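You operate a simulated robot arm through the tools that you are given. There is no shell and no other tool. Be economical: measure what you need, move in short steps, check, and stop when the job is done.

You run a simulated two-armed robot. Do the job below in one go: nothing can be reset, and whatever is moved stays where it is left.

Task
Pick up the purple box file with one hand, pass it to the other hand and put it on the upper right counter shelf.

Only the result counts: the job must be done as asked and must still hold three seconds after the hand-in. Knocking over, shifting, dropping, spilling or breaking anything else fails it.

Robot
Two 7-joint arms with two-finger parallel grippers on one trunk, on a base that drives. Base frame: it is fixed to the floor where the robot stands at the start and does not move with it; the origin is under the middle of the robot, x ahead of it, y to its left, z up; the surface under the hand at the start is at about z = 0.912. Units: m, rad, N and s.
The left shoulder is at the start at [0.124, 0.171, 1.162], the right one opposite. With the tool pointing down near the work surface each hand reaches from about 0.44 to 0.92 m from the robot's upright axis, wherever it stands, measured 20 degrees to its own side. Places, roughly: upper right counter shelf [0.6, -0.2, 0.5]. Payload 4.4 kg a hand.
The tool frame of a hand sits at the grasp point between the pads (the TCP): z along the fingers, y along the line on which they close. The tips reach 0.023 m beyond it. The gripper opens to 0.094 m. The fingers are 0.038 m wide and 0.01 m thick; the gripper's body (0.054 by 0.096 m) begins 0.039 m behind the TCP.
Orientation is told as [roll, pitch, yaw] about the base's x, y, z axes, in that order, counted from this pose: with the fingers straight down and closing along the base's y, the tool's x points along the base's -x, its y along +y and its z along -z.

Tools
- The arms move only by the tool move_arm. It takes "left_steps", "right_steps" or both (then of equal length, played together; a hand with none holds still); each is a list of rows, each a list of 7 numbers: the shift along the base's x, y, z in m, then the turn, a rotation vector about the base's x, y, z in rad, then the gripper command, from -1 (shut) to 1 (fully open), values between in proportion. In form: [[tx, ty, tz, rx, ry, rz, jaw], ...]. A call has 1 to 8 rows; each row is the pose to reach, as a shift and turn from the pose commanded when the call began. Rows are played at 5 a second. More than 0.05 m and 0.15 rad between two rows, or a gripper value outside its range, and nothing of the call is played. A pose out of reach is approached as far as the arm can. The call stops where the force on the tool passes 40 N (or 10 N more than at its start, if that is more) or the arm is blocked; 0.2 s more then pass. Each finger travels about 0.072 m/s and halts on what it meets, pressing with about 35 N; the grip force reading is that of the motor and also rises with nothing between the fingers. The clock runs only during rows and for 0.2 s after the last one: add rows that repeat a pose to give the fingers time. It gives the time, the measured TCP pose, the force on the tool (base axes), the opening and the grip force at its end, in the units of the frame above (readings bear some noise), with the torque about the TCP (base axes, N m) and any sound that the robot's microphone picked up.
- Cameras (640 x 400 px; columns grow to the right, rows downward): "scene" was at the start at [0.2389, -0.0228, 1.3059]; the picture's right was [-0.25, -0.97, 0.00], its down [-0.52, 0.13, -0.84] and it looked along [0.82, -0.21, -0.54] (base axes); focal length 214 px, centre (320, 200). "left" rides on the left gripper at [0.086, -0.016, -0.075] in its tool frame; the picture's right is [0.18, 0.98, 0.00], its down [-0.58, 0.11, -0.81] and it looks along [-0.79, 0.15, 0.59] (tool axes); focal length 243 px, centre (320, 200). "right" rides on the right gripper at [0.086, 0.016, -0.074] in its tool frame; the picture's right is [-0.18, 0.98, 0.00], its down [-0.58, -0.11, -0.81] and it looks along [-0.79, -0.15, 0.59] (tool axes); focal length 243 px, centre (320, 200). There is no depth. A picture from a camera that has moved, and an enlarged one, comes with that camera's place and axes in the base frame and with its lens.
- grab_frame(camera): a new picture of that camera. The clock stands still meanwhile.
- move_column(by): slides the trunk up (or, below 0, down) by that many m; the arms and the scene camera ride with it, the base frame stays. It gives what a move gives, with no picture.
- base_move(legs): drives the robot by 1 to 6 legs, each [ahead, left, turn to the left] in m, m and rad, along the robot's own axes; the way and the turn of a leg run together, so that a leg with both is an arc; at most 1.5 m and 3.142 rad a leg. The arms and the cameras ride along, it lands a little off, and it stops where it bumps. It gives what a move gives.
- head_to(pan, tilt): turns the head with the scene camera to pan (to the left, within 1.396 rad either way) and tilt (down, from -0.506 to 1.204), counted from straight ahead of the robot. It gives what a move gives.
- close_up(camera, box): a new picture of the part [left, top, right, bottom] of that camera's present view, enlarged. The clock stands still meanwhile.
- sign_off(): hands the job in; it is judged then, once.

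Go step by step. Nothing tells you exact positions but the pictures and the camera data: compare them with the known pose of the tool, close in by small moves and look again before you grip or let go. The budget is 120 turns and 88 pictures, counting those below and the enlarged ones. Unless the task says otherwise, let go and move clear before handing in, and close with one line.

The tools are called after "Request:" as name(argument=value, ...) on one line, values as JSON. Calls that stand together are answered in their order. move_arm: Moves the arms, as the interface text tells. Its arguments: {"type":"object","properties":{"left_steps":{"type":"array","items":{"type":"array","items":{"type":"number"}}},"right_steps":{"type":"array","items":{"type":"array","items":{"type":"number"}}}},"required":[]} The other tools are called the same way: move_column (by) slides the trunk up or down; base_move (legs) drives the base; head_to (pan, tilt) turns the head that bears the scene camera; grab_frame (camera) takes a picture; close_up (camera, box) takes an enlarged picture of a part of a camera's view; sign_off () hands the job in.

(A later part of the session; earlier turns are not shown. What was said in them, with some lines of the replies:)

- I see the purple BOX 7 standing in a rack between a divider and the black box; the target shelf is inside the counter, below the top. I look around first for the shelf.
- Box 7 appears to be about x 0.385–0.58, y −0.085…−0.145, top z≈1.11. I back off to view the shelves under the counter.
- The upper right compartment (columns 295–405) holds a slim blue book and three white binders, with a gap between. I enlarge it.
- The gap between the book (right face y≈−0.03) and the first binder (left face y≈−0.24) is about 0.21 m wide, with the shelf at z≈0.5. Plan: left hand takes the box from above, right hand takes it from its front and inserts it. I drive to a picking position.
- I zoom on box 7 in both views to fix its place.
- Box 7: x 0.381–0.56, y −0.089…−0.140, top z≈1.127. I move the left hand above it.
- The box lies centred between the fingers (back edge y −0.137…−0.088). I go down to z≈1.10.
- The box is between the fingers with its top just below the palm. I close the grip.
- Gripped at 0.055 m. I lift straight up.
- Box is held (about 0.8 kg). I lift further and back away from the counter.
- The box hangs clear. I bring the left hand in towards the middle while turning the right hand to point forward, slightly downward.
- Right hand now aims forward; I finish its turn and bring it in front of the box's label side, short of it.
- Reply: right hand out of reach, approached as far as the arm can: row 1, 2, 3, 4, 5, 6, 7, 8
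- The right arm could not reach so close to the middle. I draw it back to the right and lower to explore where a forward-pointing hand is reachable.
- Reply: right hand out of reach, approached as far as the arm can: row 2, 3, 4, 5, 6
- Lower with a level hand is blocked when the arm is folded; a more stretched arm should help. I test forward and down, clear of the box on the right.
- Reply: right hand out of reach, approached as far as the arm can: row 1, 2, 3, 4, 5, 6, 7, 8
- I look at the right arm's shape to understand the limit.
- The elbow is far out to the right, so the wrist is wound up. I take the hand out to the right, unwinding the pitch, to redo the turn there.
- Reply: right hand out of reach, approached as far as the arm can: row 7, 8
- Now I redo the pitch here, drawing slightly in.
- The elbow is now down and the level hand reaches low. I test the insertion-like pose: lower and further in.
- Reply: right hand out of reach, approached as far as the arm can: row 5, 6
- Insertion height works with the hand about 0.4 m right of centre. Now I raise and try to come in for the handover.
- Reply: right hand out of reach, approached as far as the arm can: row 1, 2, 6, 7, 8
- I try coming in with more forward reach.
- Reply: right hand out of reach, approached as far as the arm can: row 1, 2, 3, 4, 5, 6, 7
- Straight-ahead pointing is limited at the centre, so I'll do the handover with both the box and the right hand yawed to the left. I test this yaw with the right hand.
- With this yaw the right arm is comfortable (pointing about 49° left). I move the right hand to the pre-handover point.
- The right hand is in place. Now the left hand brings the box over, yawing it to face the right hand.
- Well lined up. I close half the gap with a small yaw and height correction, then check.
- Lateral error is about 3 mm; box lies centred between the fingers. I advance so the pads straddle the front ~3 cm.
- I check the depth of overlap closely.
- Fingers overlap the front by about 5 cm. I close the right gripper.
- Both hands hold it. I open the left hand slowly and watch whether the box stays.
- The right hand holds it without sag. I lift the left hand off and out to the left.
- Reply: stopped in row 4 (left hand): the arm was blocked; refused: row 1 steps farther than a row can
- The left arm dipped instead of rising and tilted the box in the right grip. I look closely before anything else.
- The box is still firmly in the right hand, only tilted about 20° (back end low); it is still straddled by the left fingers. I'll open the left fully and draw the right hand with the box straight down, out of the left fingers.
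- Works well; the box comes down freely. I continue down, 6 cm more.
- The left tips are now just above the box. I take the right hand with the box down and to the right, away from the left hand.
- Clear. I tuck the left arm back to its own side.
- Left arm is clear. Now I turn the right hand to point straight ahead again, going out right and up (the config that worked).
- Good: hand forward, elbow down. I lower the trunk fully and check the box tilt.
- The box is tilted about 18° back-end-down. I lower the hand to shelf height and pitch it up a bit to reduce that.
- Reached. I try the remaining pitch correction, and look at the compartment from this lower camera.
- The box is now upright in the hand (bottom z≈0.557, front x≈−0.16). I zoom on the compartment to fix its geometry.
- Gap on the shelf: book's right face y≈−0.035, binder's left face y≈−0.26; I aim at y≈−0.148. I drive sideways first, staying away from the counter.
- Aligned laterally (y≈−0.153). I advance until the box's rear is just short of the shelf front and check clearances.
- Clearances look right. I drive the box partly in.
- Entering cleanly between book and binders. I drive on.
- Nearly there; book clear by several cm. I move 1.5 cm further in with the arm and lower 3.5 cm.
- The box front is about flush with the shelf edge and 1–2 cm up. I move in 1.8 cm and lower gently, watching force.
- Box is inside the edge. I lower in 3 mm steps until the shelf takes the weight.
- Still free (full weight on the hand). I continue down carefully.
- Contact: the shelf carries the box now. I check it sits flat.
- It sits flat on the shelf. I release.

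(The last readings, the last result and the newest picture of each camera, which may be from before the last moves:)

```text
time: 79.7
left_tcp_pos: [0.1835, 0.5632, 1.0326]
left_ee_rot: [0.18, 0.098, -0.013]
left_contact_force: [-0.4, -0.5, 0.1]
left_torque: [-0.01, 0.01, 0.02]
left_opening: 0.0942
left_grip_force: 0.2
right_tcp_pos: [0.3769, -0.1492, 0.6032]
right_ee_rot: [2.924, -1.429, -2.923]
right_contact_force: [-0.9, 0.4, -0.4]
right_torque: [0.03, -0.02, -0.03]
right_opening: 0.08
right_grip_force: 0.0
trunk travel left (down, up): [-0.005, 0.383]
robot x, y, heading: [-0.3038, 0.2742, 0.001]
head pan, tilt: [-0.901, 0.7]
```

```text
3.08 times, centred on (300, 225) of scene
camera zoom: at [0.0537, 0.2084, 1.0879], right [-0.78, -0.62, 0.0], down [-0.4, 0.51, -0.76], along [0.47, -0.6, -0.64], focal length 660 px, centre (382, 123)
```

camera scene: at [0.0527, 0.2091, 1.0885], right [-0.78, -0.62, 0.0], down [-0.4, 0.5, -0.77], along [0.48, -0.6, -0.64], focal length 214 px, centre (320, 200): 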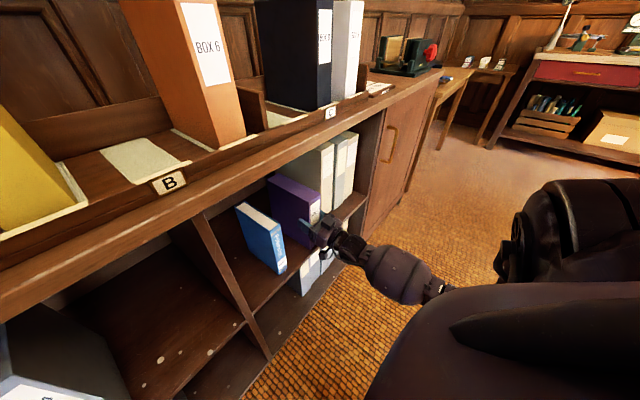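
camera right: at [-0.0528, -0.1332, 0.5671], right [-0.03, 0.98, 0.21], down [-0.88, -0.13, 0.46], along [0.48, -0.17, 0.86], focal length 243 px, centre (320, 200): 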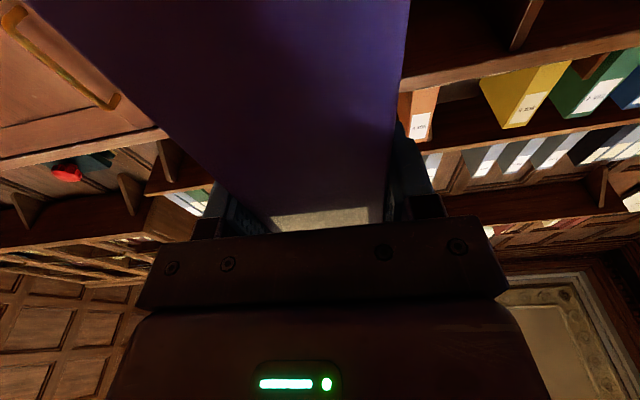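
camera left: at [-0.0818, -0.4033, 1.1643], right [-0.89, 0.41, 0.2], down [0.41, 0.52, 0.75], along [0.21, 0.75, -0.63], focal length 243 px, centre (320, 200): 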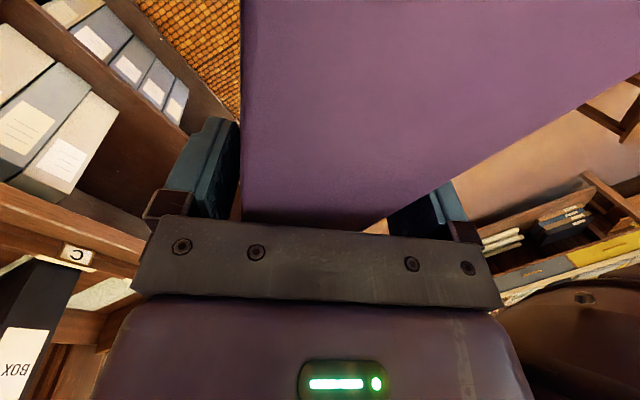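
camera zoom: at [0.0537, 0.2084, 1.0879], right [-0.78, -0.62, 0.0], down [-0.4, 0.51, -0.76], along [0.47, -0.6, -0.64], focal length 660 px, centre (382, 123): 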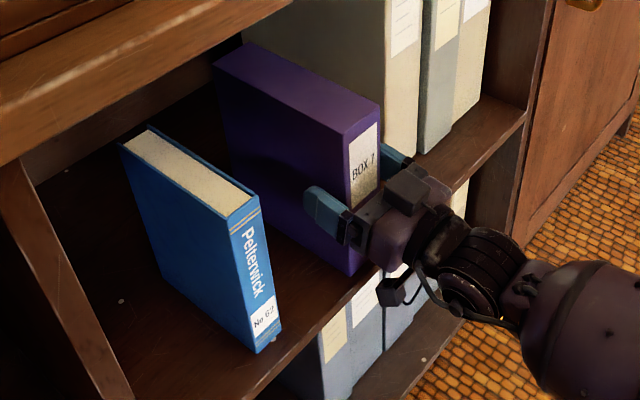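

The box stands free. I back the robot straight away.

Request:
base_move(legs=[[-0.08, 0, 0], [-0.3, 0, 0]])

Request:
head_to(pan=-0.5, tilt=0.5)

Request:
grab_frame(camera="scene")

Request:
close_up(camera="scene", box=[240, 120, 440, 270])

```text
time: 82.4
left_tcp_pos: [-0.1893, 0.5594, 1.0313]
left_ee_rot: [0.181, 0.095, -0.021]
left_contact_force: [-1.0, -0.8, -0.4]
left_torque: [0.02, -0.01, 0.0]
left_opening: 0.0937
left_grip_force: 0.0
right_tcp_pos: [-0.0024, -0.1548, 0.6022]
right_ee_rot: [2.926, -1.43, -2.933]
right_contact_force: [0.5, 0.0, 0.7]
right_torque: [0.01, 0.05, 0.01]
right_opening: 0.0799
right_grip_force: 0.0
trunk travel left (down, up): [-0.005, 0.383]
robot x, y, heading: [-0.6806, 0.2722, -0.006]
head pan, tilt: [-0.901, 0.7]
```

```text
time: 83.3
left_tcp_pos: [-0.1887, 0.5581, 1.033]
left_ee_rot: [0.18, 0.097, -0.021]
left_contact_force: [-0.3, -0.6, -0.4]
left_torque: [0.01, 0.0, -0.05]
left_opening: 0.0942
left_grip_force: 0.1
right_tcp_pos: [-0.0014, -0.155, 0.6033]
right_ee_rot: [2.927, -1.43, -2.936]
right_contact_force: [-0.3, 0.8, -0.2]
right_torque: [-0.01, -0.02, -0.01]
right_opening: 0.08
right_grip_force: 0.0
trunk travel left (down, up): [-0.005, 0.383]
robot x, y, heading: [-0.6803, 0.2775, -0.012]
head pan, tilt: [-0.499, 0.499]
```

```text
27 pictures are left
camera scene: at [-0.2948, 0.2294, 1.1056], right [-0.49, -0.87, 0.0], down [-0.42, 0.23, -0.88], along [0.77, -0.43, -0.48], focal length 214 px, centre (320, 200)
```

scene: 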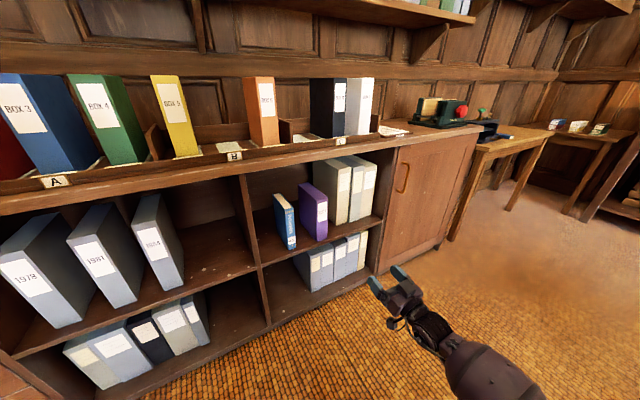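

```text
2.67 times, centred on (340, 195) of scene
camera zoom: at [-0.2948, 0.2294, 1.1056], right [-0.49, -0.87, 0.0], down [-0.42, 0.23, -0.88], along [0.77, -0.43, -0.48], focal length 572 px, centre (267, 213)
```

zoom: 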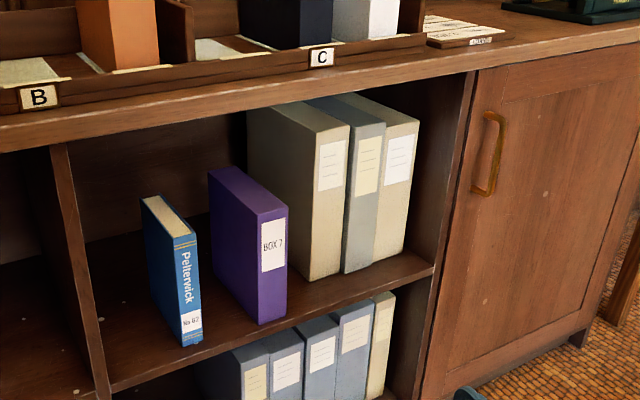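

The purple BOX 7 stands upright on the upper right shelf, inside the front edge between the book and the binders. Everything else looks to be in place and both hands are clear, so I hand in.

Request:
sign_off()

```text
The job is handed in.
```

The purple box file (BOX 7) was picked up with the left hand, passed to the right hand, and now stands upright on the upper right counter shelf.
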